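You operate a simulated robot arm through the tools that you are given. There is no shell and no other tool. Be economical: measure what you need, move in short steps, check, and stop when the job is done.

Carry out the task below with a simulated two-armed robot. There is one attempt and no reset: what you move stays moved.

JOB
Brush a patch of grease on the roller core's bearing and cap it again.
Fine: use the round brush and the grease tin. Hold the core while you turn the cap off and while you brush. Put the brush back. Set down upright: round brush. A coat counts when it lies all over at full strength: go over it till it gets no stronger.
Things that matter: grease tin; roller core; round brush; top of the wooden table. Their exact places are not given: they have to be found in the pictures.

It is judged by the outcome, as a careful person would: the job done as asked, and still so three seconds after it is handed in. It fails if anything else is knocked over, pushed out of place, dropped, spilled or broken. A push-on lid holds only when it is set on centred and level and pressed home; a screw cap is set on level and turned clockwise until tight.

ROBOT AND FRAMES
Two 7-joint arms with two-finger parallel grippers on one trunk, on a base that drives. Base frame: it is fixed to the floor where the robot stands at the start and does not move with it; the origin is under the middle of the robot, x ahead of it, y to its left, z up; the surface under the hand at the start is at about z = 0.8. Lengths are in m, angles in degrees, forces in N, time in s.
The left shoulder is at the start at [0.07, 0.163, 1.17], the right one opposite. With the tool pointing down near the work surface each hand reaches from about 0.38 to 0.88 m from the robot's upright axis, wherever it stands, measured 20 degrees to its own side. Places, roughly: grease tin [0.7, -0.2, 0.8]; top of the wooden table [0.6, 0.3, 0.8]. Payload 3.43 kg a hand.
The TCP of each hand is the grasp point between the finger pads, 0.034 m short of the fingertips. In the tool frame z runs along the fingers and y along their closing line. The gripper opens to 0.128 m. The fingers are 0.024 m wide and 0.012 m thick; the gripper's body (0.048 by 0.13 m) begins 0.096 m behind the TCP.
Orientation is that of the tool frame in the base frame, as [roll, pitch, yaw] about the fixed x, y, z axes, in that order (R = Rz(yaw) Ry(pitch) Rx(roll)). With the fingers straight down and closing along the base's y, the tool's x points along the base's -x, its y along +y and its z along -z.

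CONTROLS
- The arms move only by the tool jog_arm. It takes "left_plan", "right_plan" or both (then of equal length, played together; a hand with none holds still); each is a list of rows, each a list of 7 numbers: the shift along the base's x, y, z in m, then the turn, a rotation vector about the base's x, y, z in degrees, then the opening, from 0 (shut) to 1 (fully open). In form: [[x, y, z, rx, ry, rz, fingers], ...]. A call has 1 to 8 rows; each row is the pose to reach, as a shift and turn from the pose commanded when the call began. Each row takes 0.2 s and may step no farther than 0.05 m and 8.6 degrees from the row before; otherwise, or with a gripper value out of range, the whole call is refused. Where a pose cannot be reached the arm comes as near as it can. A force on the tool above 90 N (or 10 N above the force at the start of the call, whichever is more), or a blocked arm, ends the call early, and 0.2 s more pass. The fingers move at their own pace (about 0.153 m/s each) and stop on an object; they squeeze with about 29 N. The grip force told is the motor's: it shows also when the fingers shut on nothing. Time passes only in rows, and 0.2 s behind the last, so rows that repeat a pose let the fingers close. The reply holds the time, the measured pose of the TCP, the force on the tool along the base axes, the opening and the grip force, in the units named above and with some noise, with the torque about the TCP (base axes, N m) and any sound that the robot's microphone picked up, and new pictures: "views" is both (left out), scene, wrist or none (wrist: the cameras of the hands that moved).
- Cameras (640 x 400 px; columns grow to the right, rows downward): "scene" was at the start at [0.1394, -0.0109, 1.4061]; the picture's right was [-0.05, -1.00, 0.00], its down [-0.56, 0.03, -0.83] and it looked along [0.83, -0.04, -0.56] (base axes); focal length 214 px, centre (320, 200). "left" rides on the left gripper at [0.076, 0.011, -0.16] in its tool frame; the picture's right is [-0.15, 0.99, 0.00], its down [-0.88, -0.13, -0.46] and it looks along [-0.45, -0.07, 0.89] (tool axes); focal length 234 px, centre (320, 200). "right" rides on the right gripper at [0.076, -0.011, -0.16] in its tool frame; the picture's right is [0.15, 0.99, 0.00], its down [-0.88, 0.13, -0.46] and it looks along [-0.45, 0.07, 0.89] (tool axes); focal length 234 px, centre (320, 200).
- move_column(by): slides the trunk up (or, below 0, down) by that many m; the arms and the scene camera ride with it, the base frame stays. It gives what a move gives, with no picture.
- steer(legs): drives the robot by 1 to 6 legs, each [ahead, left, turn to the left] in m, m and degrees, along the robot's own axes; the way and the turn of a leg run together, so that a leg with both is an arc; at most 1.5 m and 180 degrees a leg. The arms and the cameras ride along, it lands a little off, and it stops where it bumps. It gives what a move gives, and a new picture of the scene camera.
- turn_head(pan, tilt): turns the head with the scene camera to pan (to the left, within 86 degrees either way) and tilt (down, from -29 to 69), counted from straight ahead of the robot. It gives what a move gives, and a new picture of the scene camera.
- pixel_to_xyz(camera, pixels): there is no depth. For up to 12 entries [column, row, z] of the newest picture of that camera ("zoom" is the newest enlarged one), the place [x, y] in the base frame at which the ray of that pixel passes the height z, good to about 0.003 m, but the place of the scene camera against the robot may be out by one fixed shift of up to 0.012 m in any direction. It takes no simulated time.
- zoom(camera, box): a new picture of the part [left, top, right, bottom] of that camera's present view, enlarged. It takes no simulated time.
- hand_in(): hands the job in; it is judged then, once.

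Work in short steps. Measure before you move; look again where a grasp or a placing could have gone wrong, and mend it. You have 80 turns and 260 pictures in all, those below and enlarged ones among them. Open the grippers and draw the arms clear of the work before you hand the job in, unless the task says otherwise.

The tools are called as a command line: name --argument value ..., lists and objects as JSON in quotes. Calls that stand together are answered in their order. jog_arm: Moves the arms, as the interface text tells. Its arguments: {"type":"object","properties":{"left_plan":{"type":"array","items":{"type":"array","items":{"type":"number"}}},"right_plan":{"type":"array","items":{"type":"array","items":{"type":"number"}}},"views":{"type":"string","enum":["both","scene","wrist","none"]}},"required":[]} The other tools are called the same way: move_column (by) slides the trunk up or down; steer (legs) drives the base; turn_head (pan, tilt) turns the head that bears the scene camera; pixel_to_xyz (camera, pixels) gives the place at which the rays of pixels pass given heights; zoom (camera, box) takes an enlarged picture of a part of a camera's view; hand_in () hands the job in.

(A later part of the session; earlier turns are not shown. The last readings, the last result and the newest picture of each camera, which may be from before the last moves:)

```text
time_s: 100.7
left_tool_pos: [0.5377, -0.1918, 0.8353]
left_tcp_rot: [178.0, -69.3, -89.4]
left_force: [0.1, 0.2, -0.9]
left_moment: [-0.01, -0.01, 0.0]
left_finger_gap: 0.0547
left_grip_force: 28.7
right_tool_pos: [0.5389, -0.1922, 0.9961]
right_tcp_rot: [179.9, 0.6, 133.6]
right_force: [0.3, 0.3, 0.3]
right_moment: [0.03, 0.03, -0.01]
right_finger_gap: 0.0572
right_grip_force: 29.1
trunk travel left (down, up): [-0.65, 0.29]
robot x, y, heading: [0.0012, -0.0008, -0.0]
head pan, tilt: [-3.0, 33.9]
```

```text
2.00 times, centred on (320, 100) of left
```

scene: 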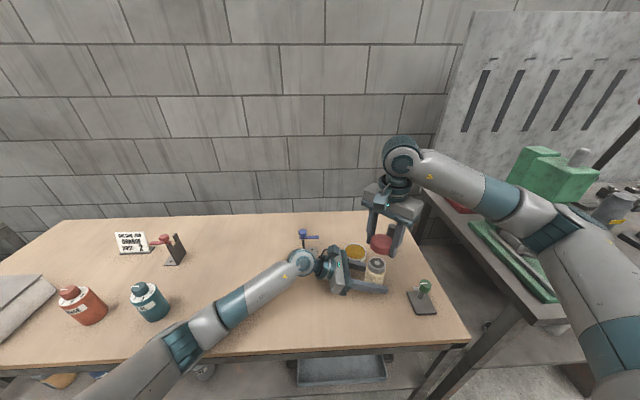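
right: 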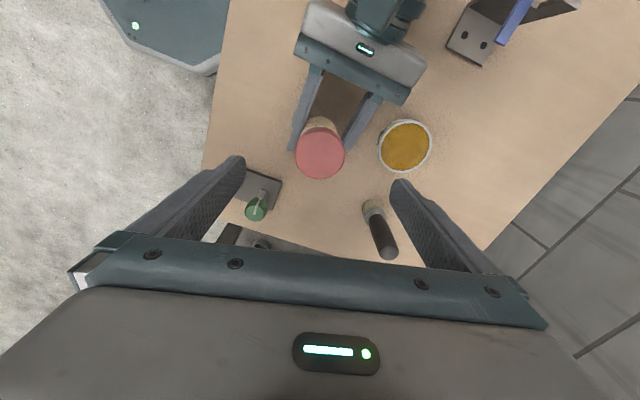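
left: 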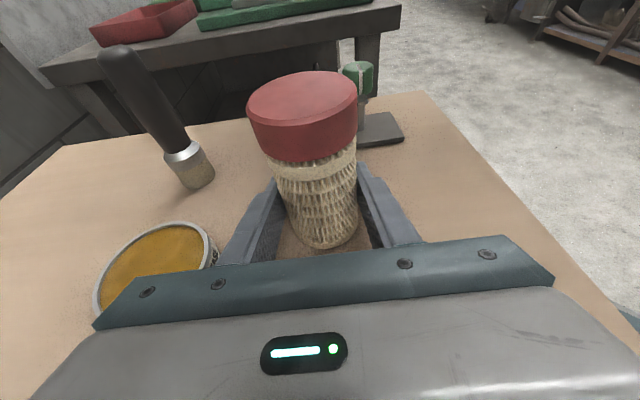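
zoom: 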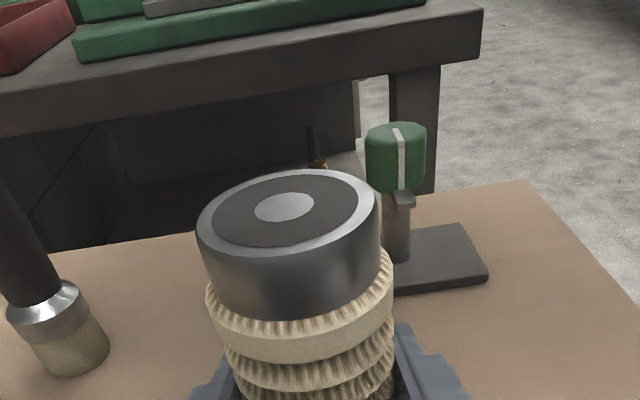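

The cap is off and the bearing face (steel rim, dark ring, pale centre) is exposed. I carry the cap to free table at (0.43,-0.19) and stop just above contact.

jog_arm --right_plan '[[-0.04, 0, 0.0, 0, 0, 0, 0], [-0.08, 0, 0, 0, 0, 0, 0], [-0.11, 0, 0, 0, 0, 0, 0], [-0.11, 0, -0.04, 0, 0, 0, 0], [-0.11, 0, -0.08, 0, 0, 0, 0], [-0.11, 0, -0.12, 0, 0, 0, 0], [-0.11, 0, -0.15, 0, 0, 0, 0]]' --views "scene"

zoom --camera "scene" --box '[320, 250, 440, 340]'

zoom --camera "left" --box '[240, 60, 640, 310]'

```text
time_s: 102.3
left_tool_pos: [0.538, -0.1931, 0.8351]
left_tcp_rot: [178.0, -69.2, -89.3]
left_force: [0.2, 0.3, -0.5]
left_moment: [-0.02, 0.01, -0.02]
left_finger_gap: 0.0545
left_grip_force: 28.9
right_tool_pos: [0.428, -0.1912, 0.8438]
right_tcp_rot: [179.8, 0.7, 133.5]
right_force: [-0.1, -0.6, -0.6]
right_moment: [-0.01, -0.01, 0.01]
right_finger_gap: 0.0573
right_grip_force: 28.8
trunk travel left (down, up): [-0.65, 0.29]
robot x, y, heading: [-0.0003, 0.001, 0.1]
head pan, tilt: [-3.0, 33.9]
```

scene: 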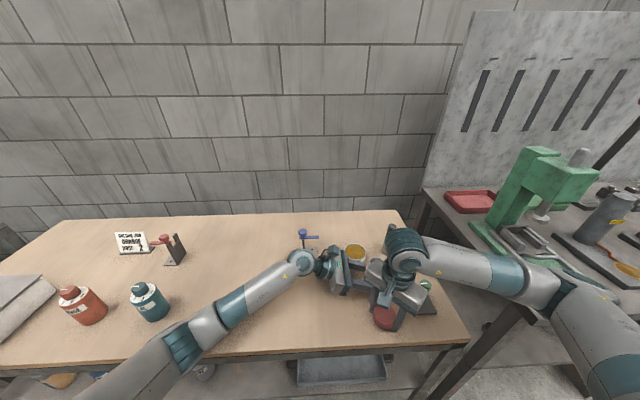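

```text
4.44 times, centred on (380, 295) of scene
```

zoom: 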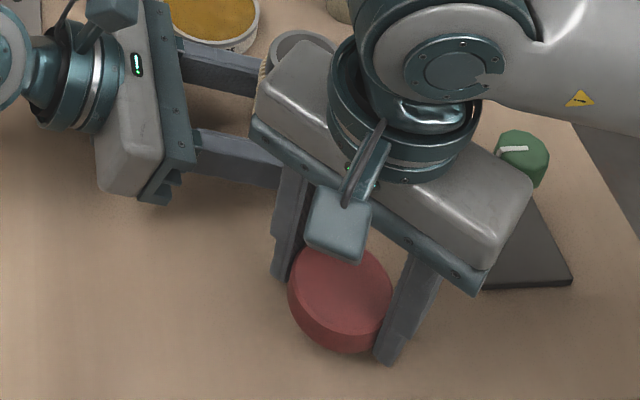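

```text
1.60 times, centred on (440, 185) of left
```

zoom: 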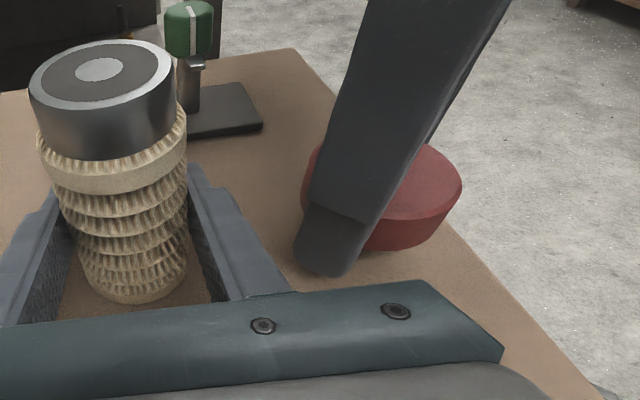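

I check the table's front edge relative to the cap before lowering.

pixel_to_xyz --camera "scene" --pixels '[[385, 349, 0.8], [386, 329, 0.8], [385, 314, 0.84]]'

pixel_to_xyz --camera "left" --pixels '[[512, 200, 0.8], [490, 215, 0.8]]'

```text
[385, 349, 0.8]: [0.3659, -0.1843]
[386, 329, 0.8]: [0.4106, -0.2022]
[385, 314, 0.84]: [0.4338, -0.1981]
```

```text
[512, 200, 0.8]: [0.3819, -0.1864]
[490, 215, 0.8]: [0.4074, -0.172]
```

The edge is at x≈0.36, 4 cm from the cap's rim — fine. I lower gently in 2 mm steps.

jog_arm --right_plan '[[0, 0, -0.0015, 0, 0, 0, 0], [0, 0, -0.003, 0, 0, 0, 0]]' --views "none"

jog_arm --right_plan '[[0, 0, -0.001, 0, 0, 0, 0], [0, 0, -0.002, 0, 0, 0, 0]]' --views "none"

jog_arm --right_plan '[[0, 0, -0.001, 0, 0, 0, 0], [0, 0, -0.002, 0, 0, 0, 0]]' --views "none"

```text
time_s: 102.9
left_tool_pos: [0.5384, -0.1921, 0.8361]
left_tcp_rot: [178.1, -69.3, -89.4]
left_force: [0.5, 0.1, -2.0]
left_moment: [-0.02, -0.02, 0.0]
left_finger_gap: 0.0546
left_grip_force: 28.7
right_tool_pos: [0.4293, -0.1909, 0.8427]
right_tcp_rot: [179.9, 0.6, 133.5]
right_force: [1.0, 0.1, 0.3]
right_moment: [0.0, -0.01, -0.02]
right_finger_gap: 0.0576
right_grip_force: 29.0
trunk travel left (down, up): [-0.65, 0.29]
robot x, y, heading: [0.0011, 0.0008, -0.2]
head pan, tilt: [-3.0, 33.9]
```

```text
time_s: 103.5
left_tool_pos: [0.5388, -0.192, 0.835]
left_tcp_rot: [178.1, -69.2, -89.4]
left_force: [0.3, 0.4, -1.3]
left_moment: [0.03, 0.01, 0.01]
left_finger_gap: 0.0543
left_grip_force: 29.4
right_tool_pos: [0.4289, -0.1928, 0.8392]
right_tcp_rot: [179.8, 0.6, 133.6]
right_force: [0.0, 0.1, 0.8]
right_moment: [0.01, 0.01, -0.02]
right_finger_gap: 0.057
right_grip_force: 28.5
trunk travel left (down, up): [-0.65, 0.29]
robot x, y, heading: [-0.0032, 0.0007, 0.2]
head pan, tilt: [-3.0, 33.9]
```

```text
time_s: 104.1
left_tool_pos: [0.5389, -0.192, 0.8351]
left_tcp_rot: [178.1, -69.3, -89.4]
left_force: [-0.3, 0.0, -1.4]
left_moment: [-0.02, -0.02, -0.03]
left_finger_gap: 0.0547
left_grip_force: 29.5
right_tool_pos: [0.4285, -0.1933, 0.8381]
right_tcp_rot: [179.9, 0.6, 133.5]
right_force: [-0.1, -0.1, -0.7]
right_moment: [0.01, 0.01, -0.03]
right_finger_gap: 0.0571
right_grip_force: 28.9
trunk travel left (down, up): [-0.65, 0.29]
robot x, y, heading: [-0.003, 0.0014, -0.1]
head pan, tilt: [-3.0, 33.9]
```

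No contact yet at TCP 0.838; I continue in 1–2 mm steps.

jog_arm --right_plan '[[0, 0, -0.001, 0, 0, 0, 0], [0, 0, -0.002, 0, 0, 0, 0]]' --views "none"

jog_arm --right_plan '[[0, 0, -0.001, 0, 0, 0, 0], [0, 0, -0.0015, 0, 0, 0, 0]]' --views "wrist"

zoom --camera "left" --box '[400, 110, 560, 240]'

```text
time_s: 104.7
left_tool_pos: [0.5382, -0.1919, 0.8366]
left_tcp_rot: [178.0, -69.4, -89.4]
left_force: [0.1, -1.4, -1.4]
left_moment: [0.01, 0.01, -0.01]
left_finger_gap: 0.0544
left_grip_force: 28.8
right_tool_pos: [0.4309, -0.1928, 0.836]
right_tcp_rot: [179.9, 0.6, 133.5]
right_force: [-0.1, -0.2, -0.4]
right_moment: [-0.02, 0.02, -0.01]
right_finger_gap: 0.0575
right_grip_force: 29.0
trunk travel left (down, up): [-0.65, 0.29]
robot x, y, heading: [0.0023, -0.0014, -0.2]
head pan, tilt: [-3.0, 33.9]
```

```text
time_s: 105.3
left_tool_pos: [0.5378, -0.193, 0.836]
left_tcp_rot: [178.1, -69.2, -89.4]
left_force: [-0.3, -0.6, -1.6]
left_moment: [0.02, -0.03, 0.02]
left_finger_gap: 0.0544
left_grip_force: 29.4
right_tool_pos: [0.4302, -0.1935, 0.8339]
right_tcp_rot: [179.9, 0.6, 133.6]
right_force: [-0.6, 0.6, -0.3]
right_moment: [0.04, -0.03, -0.01]
right_finger_gap: 0.0574
right_grip_force: 28.8
trunk travel left (down, up): [-0.65, 0.29]
robot x, y, heading: [0.0008, 0.0016, 0.0]
head pan, tilt: [-3.0, 33.9]
```

right: 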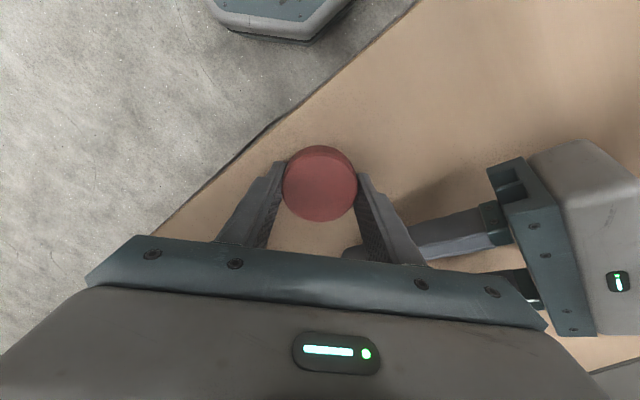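

```text
3.08 times, centred on (480, 175) of left
```

zoom: 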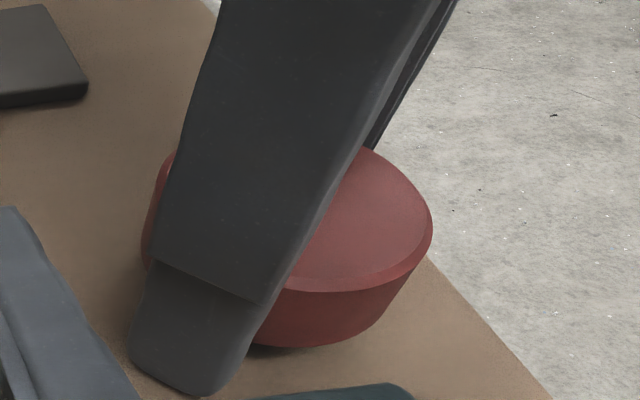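

Still no contact; contact shadow is close under the cap. Continue in 1.5 mm steps.

jog_arm --right_plan '[[0, 0, -0.001, 0, 0, 0, 0], [0, 0, -0.0015, 0, 0, 0, 0]]' --views "none"

jog_arm --right_plan '[[0, 0, -0.001, 0, 0, 0, 0], [0, 0, -0.0015, 0, 0, 0, 0]]' --views "none"

jog_arm --right_plan '[[0, 0, -0.001, 0, 0, 0, 0], [0, 0, -0.0015, 0, 0, 0, 0]]' --views "none"

zoom --camera "left" --box '[400, 110, 560, 240]'

```text
time_s: 105.9
left_tool_pos: [0.5371, -0.1928, 0.8361]
left_tcp_rot: [178.1, -69.3, -89.5]
left_force: [1.5, 0.0, -1.1]
left_moment: [0.02, -0.01, -0.03]
left_finger_gap: 0.0546
left_grip_force: 29.3
right_tool_pos: [0.4289, -0.1925, 0.8345]
right_tcp_rot: [179.9, 0.8, 133.5]
right_force: [-5.6, -5.4, 19.7]
right_moment: [-0.48, 0.79, 0.28]
right_finger_gap: 0.0575
right_grip_force: 29.1
trunk travel left (down, up): [-0.65, 0.29]
robot x, y, heading: [0.0018, 0.0001, -0.0]
head pan, tilt: [-3.0, 33.9]
```

```text
time_s: 106.5
left_tool_pos: [0.5386, -0.1905, 0.8381]
left_tcp_rot: [178.3, -69.3, -89.7]
left_force: [-0.4, -0.1, -1.7]
left_moment: [-0.04, 0.0, 0.03]
left_finger_gap: 0.0545
left_grip_force: 29.0
right_tool_pos: [0.4301, -0.1917, 0.8343]
right_tcp_rot: [179.8, 0.7, 133.5]
right_force: [-9.9, -10.3, 48.5]
right_moment: [-1.04, 1.87, 0.19]
right_finger_gap: 0.0577
right_grip_force: 29.3
trunk travel left (down, up): [-0.65, 0.29]
robot x, y, heading: [0.0032, 0.0042, -0.1]
head pan, tilt: [-3.0, 33.9]
```

```text
time_s: 107.1
left_tool_pos: [0.5374, -0.1915, 0.838]
left_tcp_rot: [178.4, -69.3, -89.7]
left_force: [-0.2, -0.5, -0.6]
left_moment: [-0.05, 0.0, 0.01]
left_finger_gap: 0.0543
left_grip_force: 28.7
right_tool_pos: [0.4296, -0.1934, 0.8337]
right_tcp_rot: [179.7, 1.0, 133.5]
right_force: [-1.8, -18.4, 79.1]
right_moment: [-1.79, 2.56, 1.07]
right_finger_gap: 0.0571
right_grip_force: 29.1
trunk travel left (down, up): [-0.65, 0.29]
robot x, y, heading: [0.0003, 0.0009, -0.1]
head pan, tilt: [-3.0, 33.9]
```

```text
3.08 times, centred on (480, 175) of left
```

zoom: 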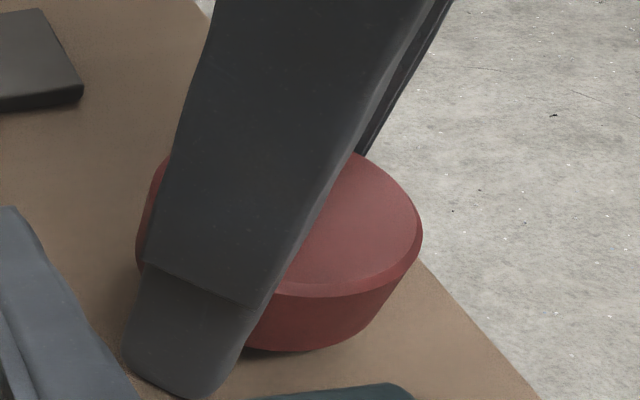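

Fingertips met the table (z=0.80) with the cap bottom just above. I relieve the press, open, and rise; the cap settles flat.

jog_arm --right_plan '[[0, 0, 0.0035, 0, 0, 0, 0], [0, 0, 0.004, 0, 0, 0, 0.5], [0, 0, 0.004, 0, 0, 0, 0.62], [0, 0, 0.004, 0, 0, 0, 0.65], [0, 0, 0.04, 0, 0, 0, 0.65], [0, 0, 0.085, 0, 0, 0, 0.65], [0, 0, 0.13, 0, 0, 0, 0.65], [0.03, 0, 0.17, 0, 0, 0, 0.65]]' --views "both"

zoom --camera "left" --box '[240, 60, 560, 260]'

```text
time_s: 108.9
left_tool_pos: [0.5386, -0.1921, 0.8355]
left_tcp_rot: [178.2, -69.3, -89.4]
left_force: [0.0, 0.4, -1.3]
left_moment: [-0.01, 0.03, -0.03]
left_finger_gap: 0.0547
left_grip_force: 28.6
right_tool_pos: [0.4585, -0.1893, 1.0007]
right_tcp_rot: [179.9, 0.6, 133.6]
right_force: [0.6, -0.1, 0.0]
right_moment: [0.0, 0.01, -0.01]
right_finger_gap: 0.083
right_grip_force: 0.1
trunk travel left (down, up): [-0.65, 0.29]
robot x, y, heading: [-0.0021, -0.0027, -0.0]
head pan, tilt: [-3.0, 33.9]
```

scene: 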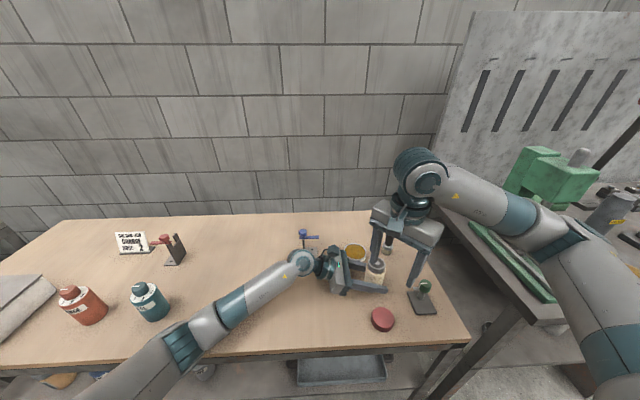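
right: 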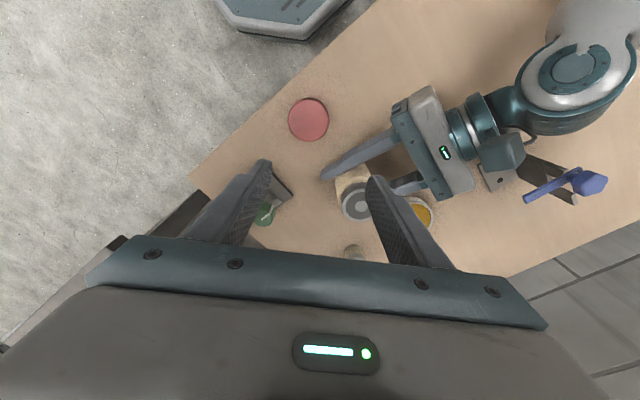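

```text
2.00 times, centred on (400, 160) of left
```

zoom: 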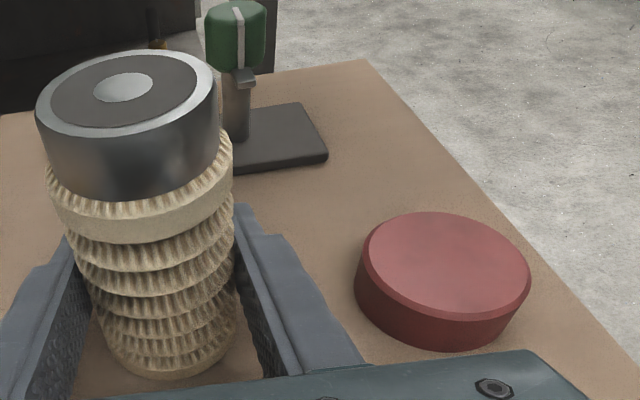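

Cap lies flat at (0.43,-0.19) and the core is held. Next, the brush: I move the right hand above it at (0.667,-0.279), turning to yaw 180.

jog_arm --right_plan '[[0.02, -0.015, 0.04, 0, 0, 8, 0.65], [0.06, -0.04, 0.04, 0, 0, 16, 0.65], [0.1, -0.06, 0.04, 0, 0, 24, 0.65], [0.14, -0.075, 0.04, 0, 0, 32, 0.65], [0.175, -0.085, 0.04, 0, 0, 40, 0.65], [0.2085, -0.09, 0.04, 0, 0, 46.4, 0.65]]' --views "wrist"

zoom --camera "right" --box '[220, 60, 420, 260]'

```text
time_s: 110.3
left_tool_pos: [0.5386, -0.1915, 0.8359]
left_tcp_rot: [178.0, -69.3, -89.4]
left_force: [-1.0, 0.1, -1.8]
left_moment: [-0.02, -0.01, 0.02]
left_finger_gap: 0.0547
left_grip_force: 29.1
right_tool_pos: [0.6672, -0.2808, 1.0402]
right_tcp_rot: [-180.0, 0.7, 179.9]
right_force: [0.8, -0.1, -0.2]
right_moment: [0.01, -0.02, 0.01]
right_finger_gap: 0.0829
right_grip_force: 0.0
trunk travel left (down, up): [-0.65, 0.29]
robot x, y, heading: [0.0, -0.0005, 0.2]
head pan, tilt: [-3.0, 33.9]
```

right: 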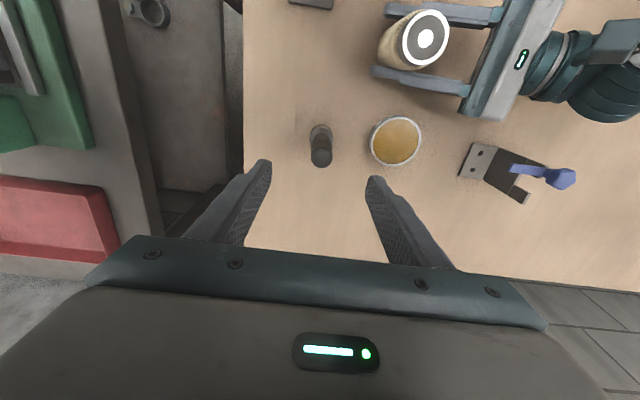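

```text
2.00 times, centred on (320, 160) of right
```

zoom: 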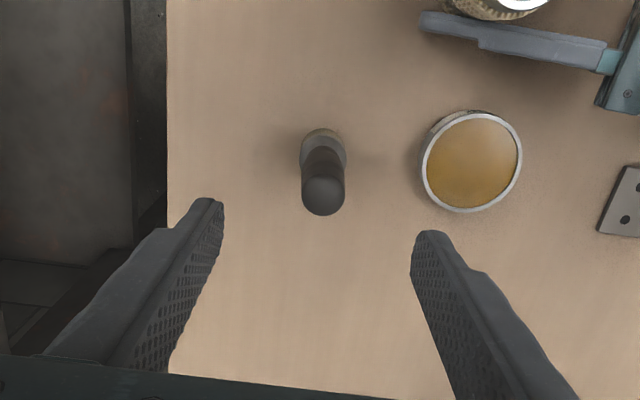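

I measure brush top/base, tin centre, and bearing centre from this view.

pixel_to_xyz --camera "right" --pixels '[[321.5, 157, 0.92], [321.5, 132, 0.805], [395.5, 141, 0.815], [371, 141, 0.815], [420, 141, 0.815], [425, 38, 0.895], [321.5, 135, 0.83]]'

zoom --camera "right" --box '[376, 0, 476, 80]'

```text
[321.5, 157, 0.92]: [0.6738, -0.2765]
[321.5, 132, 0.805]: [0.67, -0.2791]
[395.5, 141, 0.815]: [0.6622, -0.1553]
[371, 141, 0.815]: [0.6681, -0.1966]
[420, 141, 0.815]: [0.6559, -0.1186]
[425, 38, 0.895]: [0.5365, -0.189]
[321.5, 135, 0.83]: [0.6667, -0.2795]
```

```text
5.00 times, centred on (426, 40) of right
```

zoom: 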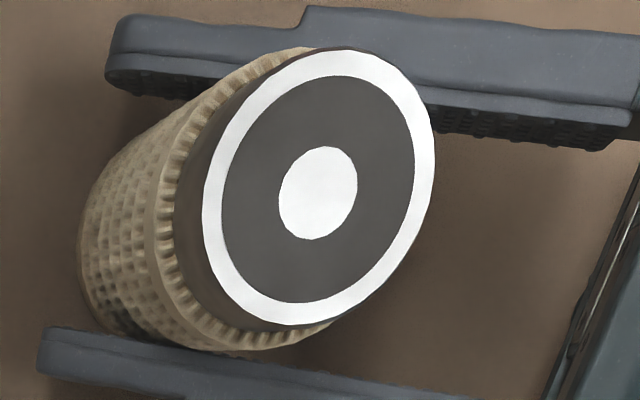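

Brush axis is (0.671,-0.278), tin centre (0.662,-0.156) radius ~0.039, bearing centre (0.537,-0.190). I descend to TCP z 0.887 on the handle and close.

jog_arm --right_plan '[[0.004, 0.0025, -0.04, 0, 0, 0, 0.65], [0.004, 0.0025, -0.08, 0, 0, 0, 0.65], [0.004, 0.0025, -0.12, 0, 0, 0, 0.65], [0.004, 0.0025, -0.153, 0, 0, 0, 0.65], [0.004, 0.0025, -0.153, 0, 0, 0, 0.35], [0.004, 0.0025, -0.153, 0, 0, 0, 0.0], [0.004, 0.0025, -0.153, 0, 0, 0, 0], [0.004, 0.0025, -0.153, 0, 0, 0, 0]]' --views "both"

```text
time_s: 112.1
left_tool_pos: [0.5385, -0.1922, 0.8355]
left_tcp_rot: [178.1, -69.3, -89.3]
left_force: [-0.4, 0.0, -1.8]
left_moment: [-0.02, -0.03, 0.02]
left_finger_gap: 0.0547
left_grip_force: 29.1
right_tool_pos: [0.6679, -0.2774, 0.8863]
right_tcp_rot: [-179.9, 0.7, 179.9]
right_force: [-0.3, -1.1, 0.5]
right_moment: [0.01, 0.04, 0.01]
right_finger_gap: 0.0281
right_grip_force: 29.4
trunk travel left (down, up): [-0.65, 0.29]
robot x, y, heading: [0.0003, 0.0011, -0.2]
head pan, tilt: [-3.0, 33.9]
```

scene: 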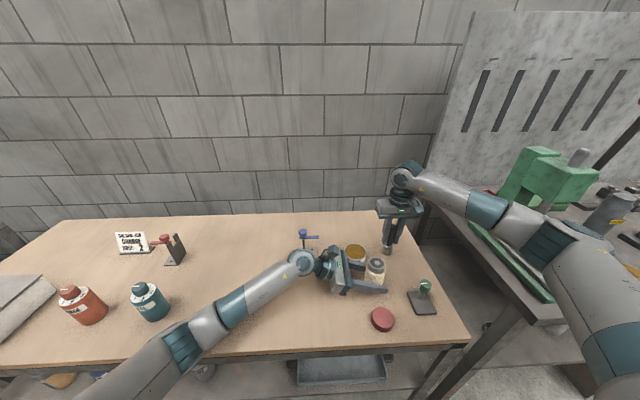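
right: 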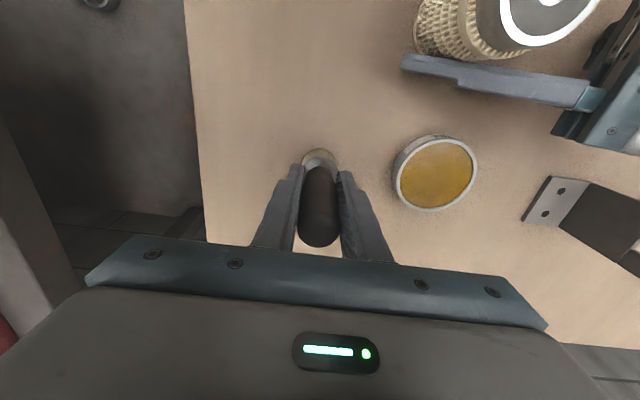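

Brush held (tip ≈86 mm below TCP). I lift, carry it over the tin, and dip about 1 cm toward the grease.

jog_arm --right_plan '[[0, 0, 0.03, 0, 0, 0, 0], [0, 0, 0.06, 0, 0, 0, 0], [-0.004, 0.04, 0.06, 0, 0, 0, 0], [-0.008, 0.08, 0.06, 0, 0, 0, 0], [-0.008, 0.122, 0.06, 0, 0, 0, 0], [-0.008, 0.122, 0.035, 0, 0, 0, 0], [-0.008, 0.122, 0.018, 0, 0, 0, 0], [-0.008, 0.122, 0.011, 0, 0, 0, 0]]' --views "wrist"

zoom --camera "scene" --box '[320, 220, 416, 290]'

```text
time_s: 113.9
left_tool_pos: [0.538, -0.1924, 0.8365]
left_tcp_rot: [178.1, -69.3, -89.6]
left_force: [-0.9, -0.2, -1.7]
left_moment: [-0.07, -0.04, -0.02]
left_finger_gap: 0.0546
left_grip_force: 29.2
right_tool_pos: [0.6631, -0.1579, 0.9029]
right_tcp_rot: [179.9, 1.0, 179.8]
right_force: [-0.1, -1.4, 23.1]
right_moment: [-0.53, -0.2, -0.03]
right_finger_gap: 0.0282
right_grip_force: 29.1
trunk travel left (down, up): [-0.65, 0.29]
robot x, y, heading: [0.0016, -0.0001, -0.0]
head pan, tilt: [-3.0, 33.9]
```

right: 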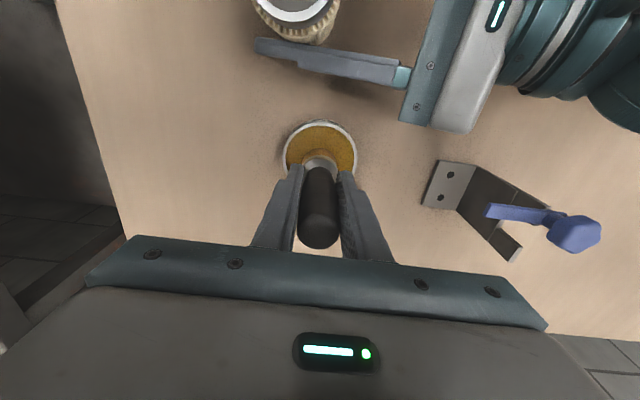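

```text
5.71 times, centred on (368, 255) of scene
```

zoom: 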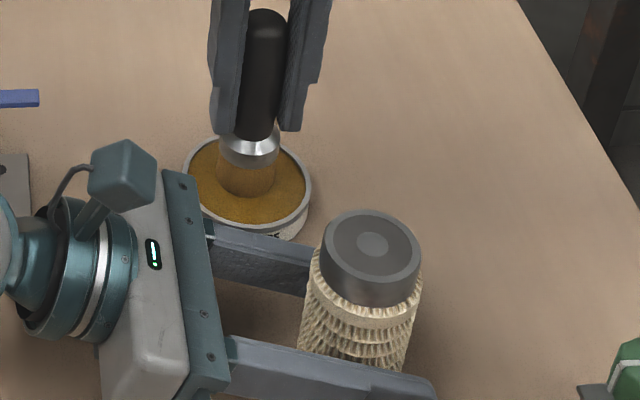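

The bristles are in the grease (23 N contact, amber tint). I dab twice more lightly, then lift out toward the core.

jog_arm --right_plan '[[0, 0, 0.015, 0, 0, 0, 0], [0.008, 0.008, 0.004, 0, 0, 0, 0], [0, 0, 0.02, 0, 0, 0, 0], [-0.006, -0.006, 0.004, 0, 0, 0, 0], [-0.006, -0.006, 0.004, 0, 0, 0, 0], [-0.006, -0.006, 0.045, 0, 0, 0, 0], [-0.01, -0.01, 0.09, 0, 0, 0, 0], [-0.03, -0.012, 0.12, 0, 0, 0, 0]]' --views "none"

jog_arm --right_plan '[[-0.035, -0.01, 0, 0, 0, 0, 0], [-0.07, -0.018, 0, 0, 0, 0, 0], [-0.096, -0.0225, 0, 0, 0, 0, 0], [-0.096, -0.0225, -0.015, 0, 0, 0, 0], [-0.096, -0.0225, -0.027, 0, 0, 0, 0]]' --views "wrist"

zoom --camera "left" --box '[220, 0, 420, 125]'

zoom --camera "scene" --box '[320, 210, 432, 290]'

```text
time_s: 115.7
left_tool_pos: [0.5385, -0.1924, 0.8362]
left_tcp_rot: [178.2, -69.3, -89.5]
left_force: [-0.2, -0.3, -1.7]
left_moment: [0.01, 0.0, 0.01]
left_finger_gap: 0.0546
left_grip_force: 29.1
right_tool_pos: [0.6349, -0.1711, 1.0199]
right_tcp_rot: [-180.0, 0.7, 179.9]
right_force: [-1.3, 0.3, -1.7]
right_moment: [0.04, 0.03, -0.02]
right_finger_gap: 0.0276
right_grip_force: 29.1
trunk travel left (down, up): [-0.65, 0.29]
robot x, y, heading: [-0.0006, -0.0004, 0.2]
head pan, tilt: [-3.0, 33.9]
```

```text
time_s: 116.9
left_tool_pos: [0.5387, -0.1918, 0.835]
left_tcp_rot: [178.1, -69.1, -89.3]
left_force: [0.4, 2.2, -6.7]
left_moment: [-0.12, -0.08, 0.03]
left_finger_gap: 0.0545
left_grip_force: 29.3
right_tool_pos: [0.5375, -0.1957, 0.9931]
right_tcp_rot: [179.9, 0.8, 179.9]
right_force: [-2.2, -0.7, 7.2]
right_moment: [-0.2, 0.27, 0.02]
right_finger_gap: 0.0277
right_grip_force: 29.0
trunk travel left (down, up): [-0.65, 0.29]
robot x, y, heading: [0.0027, 0.0019, -0.1]
head pan, tilt: [-3.0, 33.9]
```

right: 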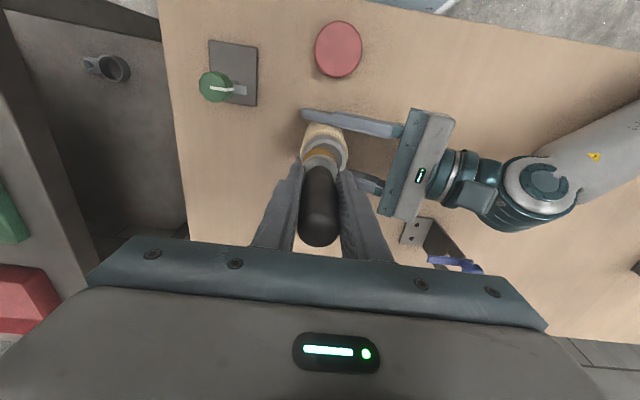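

```text
3.20 times, centred on (320, 62) of left
```

zoom: 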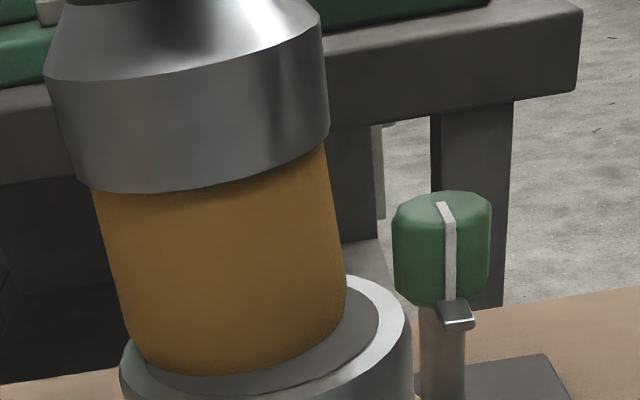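

```text
5.00 times, centred on (376, 250) of scene
```

zoom: 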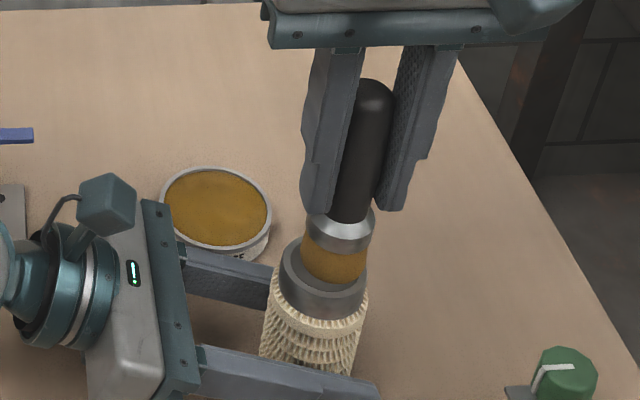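

The loaded brush touches the bearing (7 N), about 4 mm toward +x and slightly −y. I sweep it in a 10 mm circle round the bearing centre, with light pressure, twice.

jog_arm --right_plan '[[0.006, 0.003, -0.001, 0, 0, 0, 0], [0.003, 0.01, -0.001, 0, 0, 0, 0], [-0.004, 0.013, -0.001, 0, 0, 0, 0], [-0.011, 0.01, -0.001, 0, 0, 0, 0], [-0.014, 0.003, -0.001, 0, 0, 0, 0], [-0.011, -0.004, -0.001, 0, 0, 0, 0], [-0.004, -0.007, -0.001, 0, 0, 0, 0], [0.003, -0.004, -0.001, 0, 0, 0, 0]]' --views "none"

jog_arm --right_plan '[[0.003, 0.007, 0, 0, 0, 0, 0], [0.0, 0.014, 0, 0, 0, 0, 0], [-0.007, 0.017, 0, 0, 0, 0, 0], [-0.014, 0.014, 0, 0, 0, 0, 0], [-0.017, 0.007, 0, 0, 0, 0, 0], [-0.014, 0.0, 0, 0, 0, 0, 0], [-0.007, 0.007, 0, 0, 0, 0, 0], [-0.007, 0.007, 0.05, 0, 0, 0, 0]]' --views "none"

zoom --camera "left" --box '[220, 20, 420, 145]'

zoom --camera "scene" --box '[344, 240, 408, 280]'

```text
time_s: 118.7
left_tool_pos: [0.5387, -0.1915, 0.8355]
left_tcp_rot: [178.0, -69.3, -89.3]
left_force: [1.5, 2.8, -9.6]
left_moment: [-0.12, 0.15, 0.04]
left_finger_gap: 0.0543
left_grip_force: 28.4
right_tool_pos: [0.5405, -0.197, 0.9894]
right_tcp_rot: [180.0, 0.6, 179.8]
right_force: [-2.1, -1.8, 7.3]
right_moment: [-0.23, 0.12, -0.02]
right_finger_gap: 0.0279
right_grip_force: 28.6
trunk travel left (down, up): [-0.65, 0.29]
robot x, y, heading: [0.0016, -0.0004, 0.2]
head pan, tilt: [-3.0, 33.9]
```

```text
time_s: 120.5
left_tool_pos: [0.5387, -0.1928, 0.8361]
left_tcp_rot: [178.2, -69.4, -89.4]
left_force: [0.0, 0.2, -1.6]
left_moment: [-0.01, 0.01, 0.03]
left_finger_gap: 0.0542
left_grip_force: 28.9
right_tool_pos: [0.5344, -0.1893, 1.0449]
right_tcp_rot: [179.9, 0.7, 179.8]
right_force: [-0.1, -0.4, -1.3]
right_moment: [0.02, 0.0, 0.0]
right_finger_gap: 0.0276
right_grip_force: 29.3
trunk travel left (down, up): [-0.65, 0.29]
robot x, y, heading: [0.0014, -0.001, 0.0]
head pan, tilt: [-3.0, 33.9]
```

```text
3.20 times, centred on (320, 82) of left
```

zoom: 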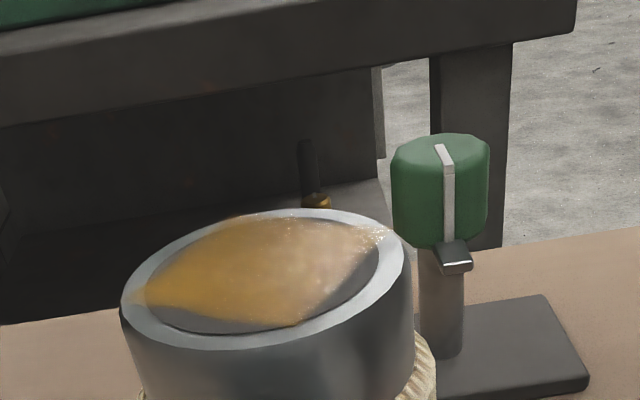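

```text
10.00 times, centred on (376, 260) of scene
```

zoom: 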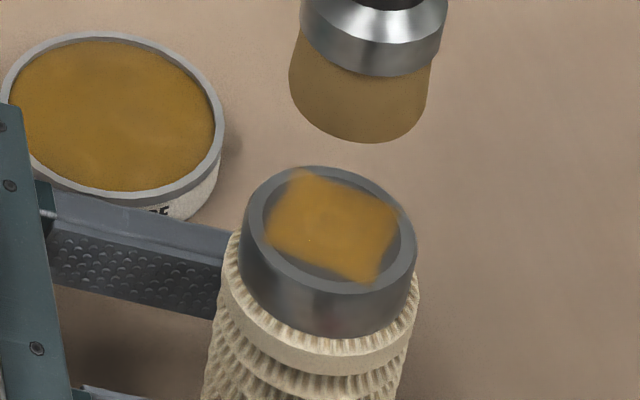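

The coat is a square patch, paler on the −x side and the brush is running dry. I reload it in the tin.

jog_arm --right_plan '[[0.04, 0.01, 0, 0, 0, 0, 0], [0.085, 0.02, 0, 0, 0, 0, 0], [0.1285, 0.032, 0, 0, 0, 0, 0], [0.1285, 0.032, -0.05, 0, 0, 0, 0], [0.1285, 0.032, -0.1, 0, 0, 0, 0], [0.1285, 0.032, -0.143, 0, 0, 0, 0], [0.1335, 0.036, -0.143, 0, 0, 0, 0], [0.1235, 0.028, -0.143, 0, 0, 0, 0]]' --views "none"

jog_arm --right_plan '[[0.005, 0.004, 0, 0, 0, 0, 0], [0.005, 0.004, 0.05, 0, 0, 0, 0], [0, 0, 0.1, 0, 0, 0, 0], [-0.03, -0.008, 0.125, 0, 0, 0, 0], [-0.075, -0.02, 0.125, 0, 0, 0, 0], [-0.115, -0.028, 0.125, 0, 0, 0, 0], [-0.1235, -0.028, 0.11, 0, 0, 0, 0], [-0.1235, -0.028, 0.091, 0, 0, 0, 0]]' --views "none"

jog_arm --right_plan '[[-0.007, 0.0, -0.001, 0, 0, 0, 0], [-0.012, 0.006, -0.001, 0, 0, 0, 0], [-0.007, 0.011, -0.001, 0, 0, 0, 0], [0.0, 0.01, -0.001, 0, 0, 0, 0], [0.007, 0.006, -0.001, 0, 0, 0, 0], [0.008, -0.002, -0.001, 0, 0, 0, 0], [0.0, -0.009, -0.001, 0, 0, 0, 0], [-0.008, -0.008, -0.001, 0, 0, 0, 0]]' --views "none"

jog_arm --right_plan '[[-0.002, 0.005, 0, 0, 0, 0, 0], [-0.002, 0.013, 0, 0, 0, 0, 0], [0.004, 0.013, 0, 0, 0, 0, 0], [0.008, 0.008, 0, 0, 0, 0, 0], [0.01, 0.0, 0, 0, 0, 0, 0], [0.003, 0.0, 0, 0, 0, 0, 0], [0.006, 0.006, 0.01, 0, 0, 0, 0], [0.008, 0.008, 0.055, 0, 0, 0, 0]]' --views "none"

zoom --camera "left" --box '[220, 20, 420, 145]'

zoom --camera "scene" --box '[344, 240, 408, 280]'

```text
time_s: 122.3
left_tool_pos: [0.539, -0.1917, 0.8374]
left_tcp_rot: [178.2, -69.4, -89.7]
left_force: [-0.9, -1.1, -0.9]
left_moment: [0.02, -0.01, 0.04]
left_finger_gap: 0.0545
left_grip_force: 28.8
right_tool_pos: [0.6592, -0.1596, 0.9023]
right_tcp_rot: [179.8, 1.1, 179.8]
right_force: [8.4, 7.0, 30.0]
right_moment: [0.48, -0.78, 0.04]
right_finger_gap: 0.0278
right_grip_force: 29.4
trunk travel left (down, up): [-0.65, 0.29]
robot x, y, heading: [-0.0, 0.0008, -0.1]
head pan, tilt: [-3.0, 33.9]
```

```text
refused: row 3 steps farther than a row can; nothing moved
```

```text
time_s: 124.1
left_tool_pos: [0.5386, -0.1906, 0.8371]
left_tcp_rot: [178.1, -69.3, -89.5]
left_force: [0.0, -0.5, -1.3]
left_moment: [0.01, -0.01, -0.02]
left_finger_gap: 0.0545
left_grip_force: 28.9
right_tool_pos: [0.6521, -0.1694, 0.9014]
right_tcp_rot: [-180.0, 1.3, 179.6]
right_force: [12.9, 2.9, 45.2]
right_moment: [0.3, -0.75, 0.0]
right_finger_gap: 0.0277
right_grip_force: 28.9
trunk travel left (down, up): [-0.65, 0.29]
robot x, y, heading: [0.0043, 0.0008, 0.1]
head pan, tilt: [-3.0, 33.9]
```

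```text
time_s: 125.9
left_tool_pos: [0.538, -0.1898, 0.8354]
left_tcp_rot: [178.1, -69.2, -89.4]
left_force: [0.6, -0.4, -0.9]
left_moment: [0.11, -0.02, -0.06]
left_finger_gap: 0.0545
left_grip_force: 29.4
right_tool_pos: [0.6557, -0.1621, 0.9528]
right_tcp_rot: [-179.8, 0.5, 179.9]
right_force: [-0.7, 0.7, -0.7]
right_moment: [-0.02, 0.02, 0.02]
right_finger_gap: 0.0279
right_grip_force: 28.9
trunk travel left (down, up): [-0.65, 0.29]
robot x, y, heading: [-0.0016, 0.0017, -0.3]
head pan, tilt: [-3.0, 33.9]
```

```text
3.20 times, centred on (320, 82) of left
```

zoom: 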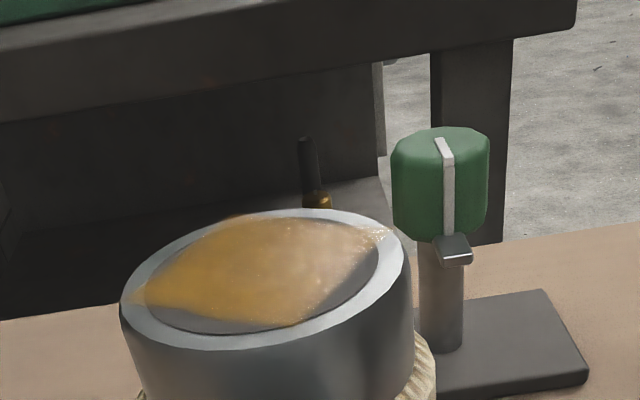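

```text
10.00 times, centred on (376, 260) of scene
```

zoom: 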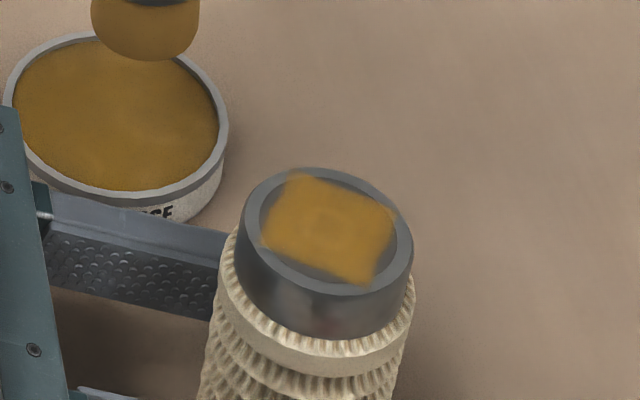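

The middle call was refused so those strokes fell in the tin (it hasn't shifted noticeably); the brush is well loaded. Now I carry it over and brush the bearing again.

jog_arm --right_plan '[[0, 0, 0.04, 0, 0, 0, 0], [-0.02, -0.004, 0.075, 0, 0, 0, 0], [-0.06, -0.012, 0.075, 0, 0, 0, 0], [-0.1, -0.022, 0.075, 0, 0, 0, 0], [-0.121, -0.027, 0.06, 0, 0, 0, 0], [-0.121, -0.027, 0.04, 0, 0, 0, 0], [-0.121, -0.027, 0.037, 0, 0, 0, 0]]' --views "none"

jog_arm --right_plan '[[-0.007, 0.0, -0.001, 0, 0, 0, 0], [-0.012, 0.006, -0.001, 0, 0, 0, 0], [-0.007, 0.011, -0.001, 0, 0, 0, 0], [0.0, 0.01, -0.001, 0, 0, 0, 0], [0.007, 0.006, -0.001, 0, 0, 0, 0], [0.008, -0.002, -0.001, 0, 0, 0, 0], [0.0, -0.009, -0.001, 0, 0, 0, 0], [-0.008, -0.008, -0.001, 0, 0, 0, 0]]' --views "none"

jog_arm --right_plan '[[-0.002, 0.007, 0, 0, 0, 0, 0], [-0.002, 0.015, 0, 0, 0, 0, 0], [0.005, 0.018, 0, 0, 0, 0, 0], [0.013, 0.015, 0, 0, 0, 0, 0], [0.016, 0.008, 0, 0, 0, 0, 0], [0.012, 0.0, 0, 0, 0, 0, 0], [0.008, 0.008, 0.0, 0, 0, 0, 0], [0.008, 0.008, 0.05, 0, 0, 0, 0]]' --views "none"

zoom --camera "left" --box '[220, 20, 420, 145]'

zoom --camera "scene" --box '[344, 240, 408, 280]'

```text
time_s: 127.5
left_tool_pos: [0.5377, -0.1921, 0.8344]
left_tcp_rot: [178.1, -69.2, -89.4]
left_force: [2.9, 4.2, -8.5]
left_moment: [-0.02, 0.06, 0.12]
left_finger_gap: 0.0544
left_grip_force: 28.9
right_tool_pos: [0.5362, -0.1896, 0.9893]
right_tcp_rot: [179.9, 0.9, 179.7]
right_force: [-2.6, -0.7, 23.3]
right_moment: [0.09, -0.05, -0.07]
right_finger_gap: 0.0277
right_grip_force: 29.0
trunk travel left (down, up): [-0.65, 0.29]
robot x, y, heading: [0.0004, 0.0014, -0.1]
head pan, tilt: [-3.0, 33.9]
```

```text
time_s: 129.3
left_tool_pos: [0.5393, -0.1917, 0.8383]
left_tcp_rot: [178.4, -69.4, -89.7]
left_force: [1.1, 1.4, 6.8]
left_moment: [0.17, -0.17, 0.0]
left_finger_gap: 0.0547
left_grip_force: 29.1
right_tool_pos: [0.528, -0.1964, 0.9867]
right_tcp_rot: [-179.8, 0.5, 179.9]
right_force: [-1.3, 0.0, -1.6]
right_moment: [-0.02, 0.01, 0.0]
right_finger_gap: 0.0276
right_grip_force: 28.8
trunk travel left (down, up): [-0.65, 0.29]
robot x, y, heading: [-0.0009, -0.0021, 0.2]
head pan, tilt: [-3.0, 33.9]
```

```text
time_s: 131.1
left_tool_pos: [0.5384, -0.1928, 0.8374]
left_tcp_rot: [178.3, -69.4, -89.6]
left_force: [3.0, 1.1, 18.9]
left_moment: [0.44, -0.36, -0.03]
left_finger_gap: 0.0547
left_grip_force: 29.2
right_tool_pos: [0.5361, -0.1884, 1.0368]
right_tcp_rot: [-180.0, 0.8, 180.0]
right_force: [-0.8, -0.4, -0.8]
right_moment: [0.0, -0.01, -0.01]
right_finger_gap: 0.0276
right_grip_force: 28.9
trunk travel left (down, up): [-0.65, 0.29]
robot x, y, heading: [0.0001, -0.0028, -0.1]
head pan, tilt: [-3.0, 33.9]
```

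```text
3.20 times, centred on (320, 82) of left
```

zoom: 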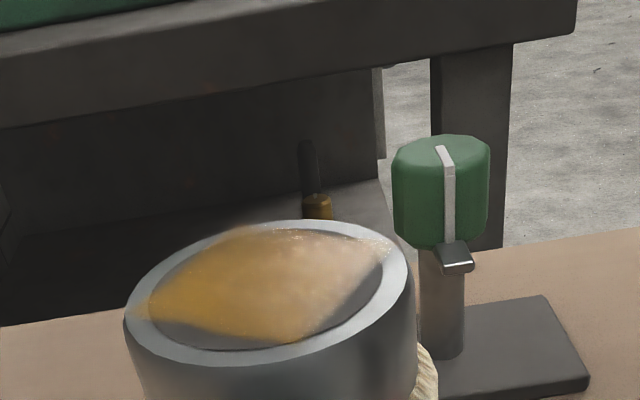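

```text
10.00 times, centred on (376, 260) of scene
```

zoom: 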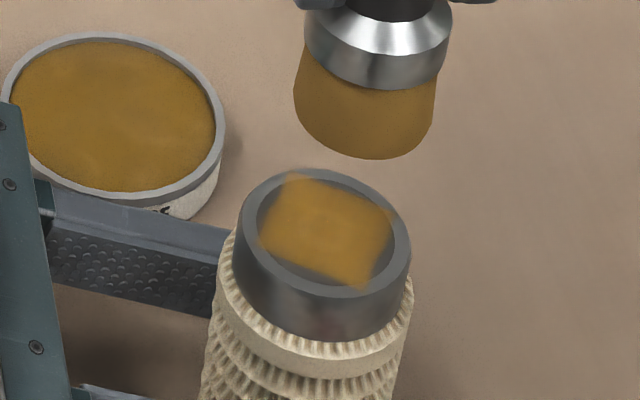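

The brush lost contact midway because the core settled a few mm lower under the press. I repeat the circle with the brush 3 mm lower, at light pressure.

jog_arm --right_plan '[[0, 0, -0.03, 0, 0, 0, 0], [0, 0, -0.048, 0, 0, 0, 0], [0, 0, -0.053, 0, 0, 0, 0]]' --views "none"

jog_arm --right_plan '[[-0.008, 0.0, 0, 0, 0, 0, 0], [-0.006, 0.008, 0, 0, 0, 0, 0], [0.0, 0.01, 0, 0, 0, 0, 0], [0.007, 0.007, 0, 0, 0, 0, 0], [0.01, 0.0, 0, 0, 0, 0, 0], [0.006, -0.008, 0, 0, 0, 0, 0], [-0.001, -0.01, 0, 0, 0, 0, 0], [-0.008, -0.006, 0, 0, 0, 0, 0]]' --views "none"

zoom --camera "left" --box '[220, 20, 420, 145]'

jog_arm --right_plan '[[0, 0.006, 0, 0, 0, 0, 0], [0.0, 0.014, 0, 0, 0, 0, 0], [0.007, 0.016, 0, 0, 0, 0, 0], [0.015, 0.013, 0, 0, 0, 0, 0], [0.017, 0.006, 0, 0, 0, 0, 0], [0.012, -0.001, 0, 0, 0, 0, 0], [0.008, 0.006, 0, 0, 0, 0, 0], [0.008, 0.006, 0.05, 0, 0, 0, 0]]' --views "none"

zoom --camera "left" --box '[220, 20, 420, 145]'

zoom --camera "scene" --box '[344, 240, 408, 280]'

```text
time_s: 131.9
left_tool_pos: [0.5376, -0.1921, 0.8359]
left_tcp_rot: [178.1, -69.4, -89.5]
left_force: [2.6, -0.2, 19.7]
left_moment: [0.41, -0.29, -0.06]
left_finger_gap: 0.0548
left_grip_force: 29.4
right_tool_pos: [0.5372, -0.19, 0.9859]
right_tcp_rot: [-180.0, 0.7, 179.8]
right_force: [-1.1, -0.4, 0.0]
right_moment: [-0.07, 0.01, 0.04]
right_finger_gap: 0.0275
right_grip_force: 28.9
trunk travel left (down, up): [-0.65, 0.29]
robot x, y, heading: [0.0011, 0.0017, 0.3]
head pan, tilt: [-3.0, 33.9]
```

```text
time_s: 133.7
left_tool_pos: [0.5388, -0.192, 0.8353]
left_tcp_rot: [178.2, -69.3, -89.5]
left_force: [-0.7, 0.2, 17.8]
left_moment: [0.43, -0.33, -0.02]
left_finger_gap: 0.0546
left_grip_force: 29.4
right_tool_pos: [0.5277, -0.1957, 0.9855]
right_tcp_rot: [-180.0, 0.7, 179.9]
right_force: [0.7, -0.8, 1.0]
right_moment: [-0.05, -0.05, 0.01]
right_finger_gap: 0.0276
right_grip_force: 29.1
trunk travel left (down, up): [-0.65, 0.29]
robot x, y, heading: [0.0029, -0.0014, 0.1]
head pan, tilt: [-3.0, 33.9]
```

```text
3.20 times, centred on (320, 82) of left
```

zoom: 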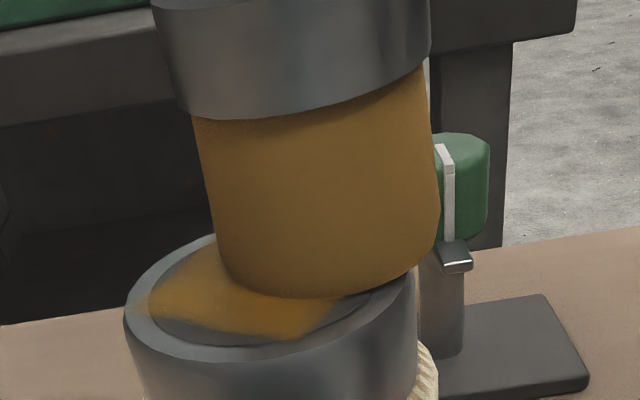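

```text
time_s: 135.5
left_tool_pos: [0.5381, -0.1924, 0.8359]
left_tcp_rot: [178.2, -69.3, -89.5]
left_force: [-0.8, -0.7, 19.4]
left_moment: [0.35, -0.32, 0.02]
left_finger_gap: 0.0545
left_grip_force: 29.2
right_tool_pos: [0.5346, -0.1878, 1.0339]
right_tcp_rot: [180.0, 0.7, 179.8]
right_force: [0.5, -0.2, -0.4]
right_moment: [0.03, 0.0, 0.01]
right_finger_gap: 0.0276
right_grip_force: 28.9
trunk travel left (down, up): [-0.65, 0.29]
robot x, y, heading: [-0.0012, -0.0042, 0.2]
head pan, tilt: [-3.0, 33.9]
```

```text
3.20 times, centred on (320, 82) of left
```

zoom: 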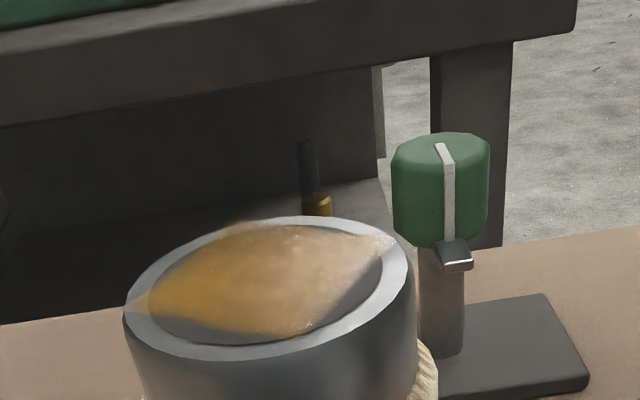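

```text
10.00 times, centred on (376, 260) of scene
```

zoom: 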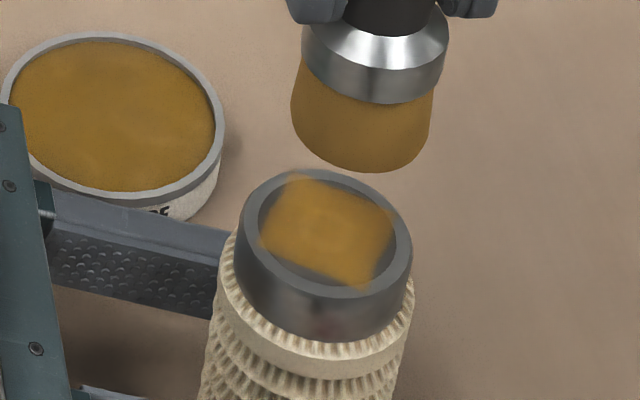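

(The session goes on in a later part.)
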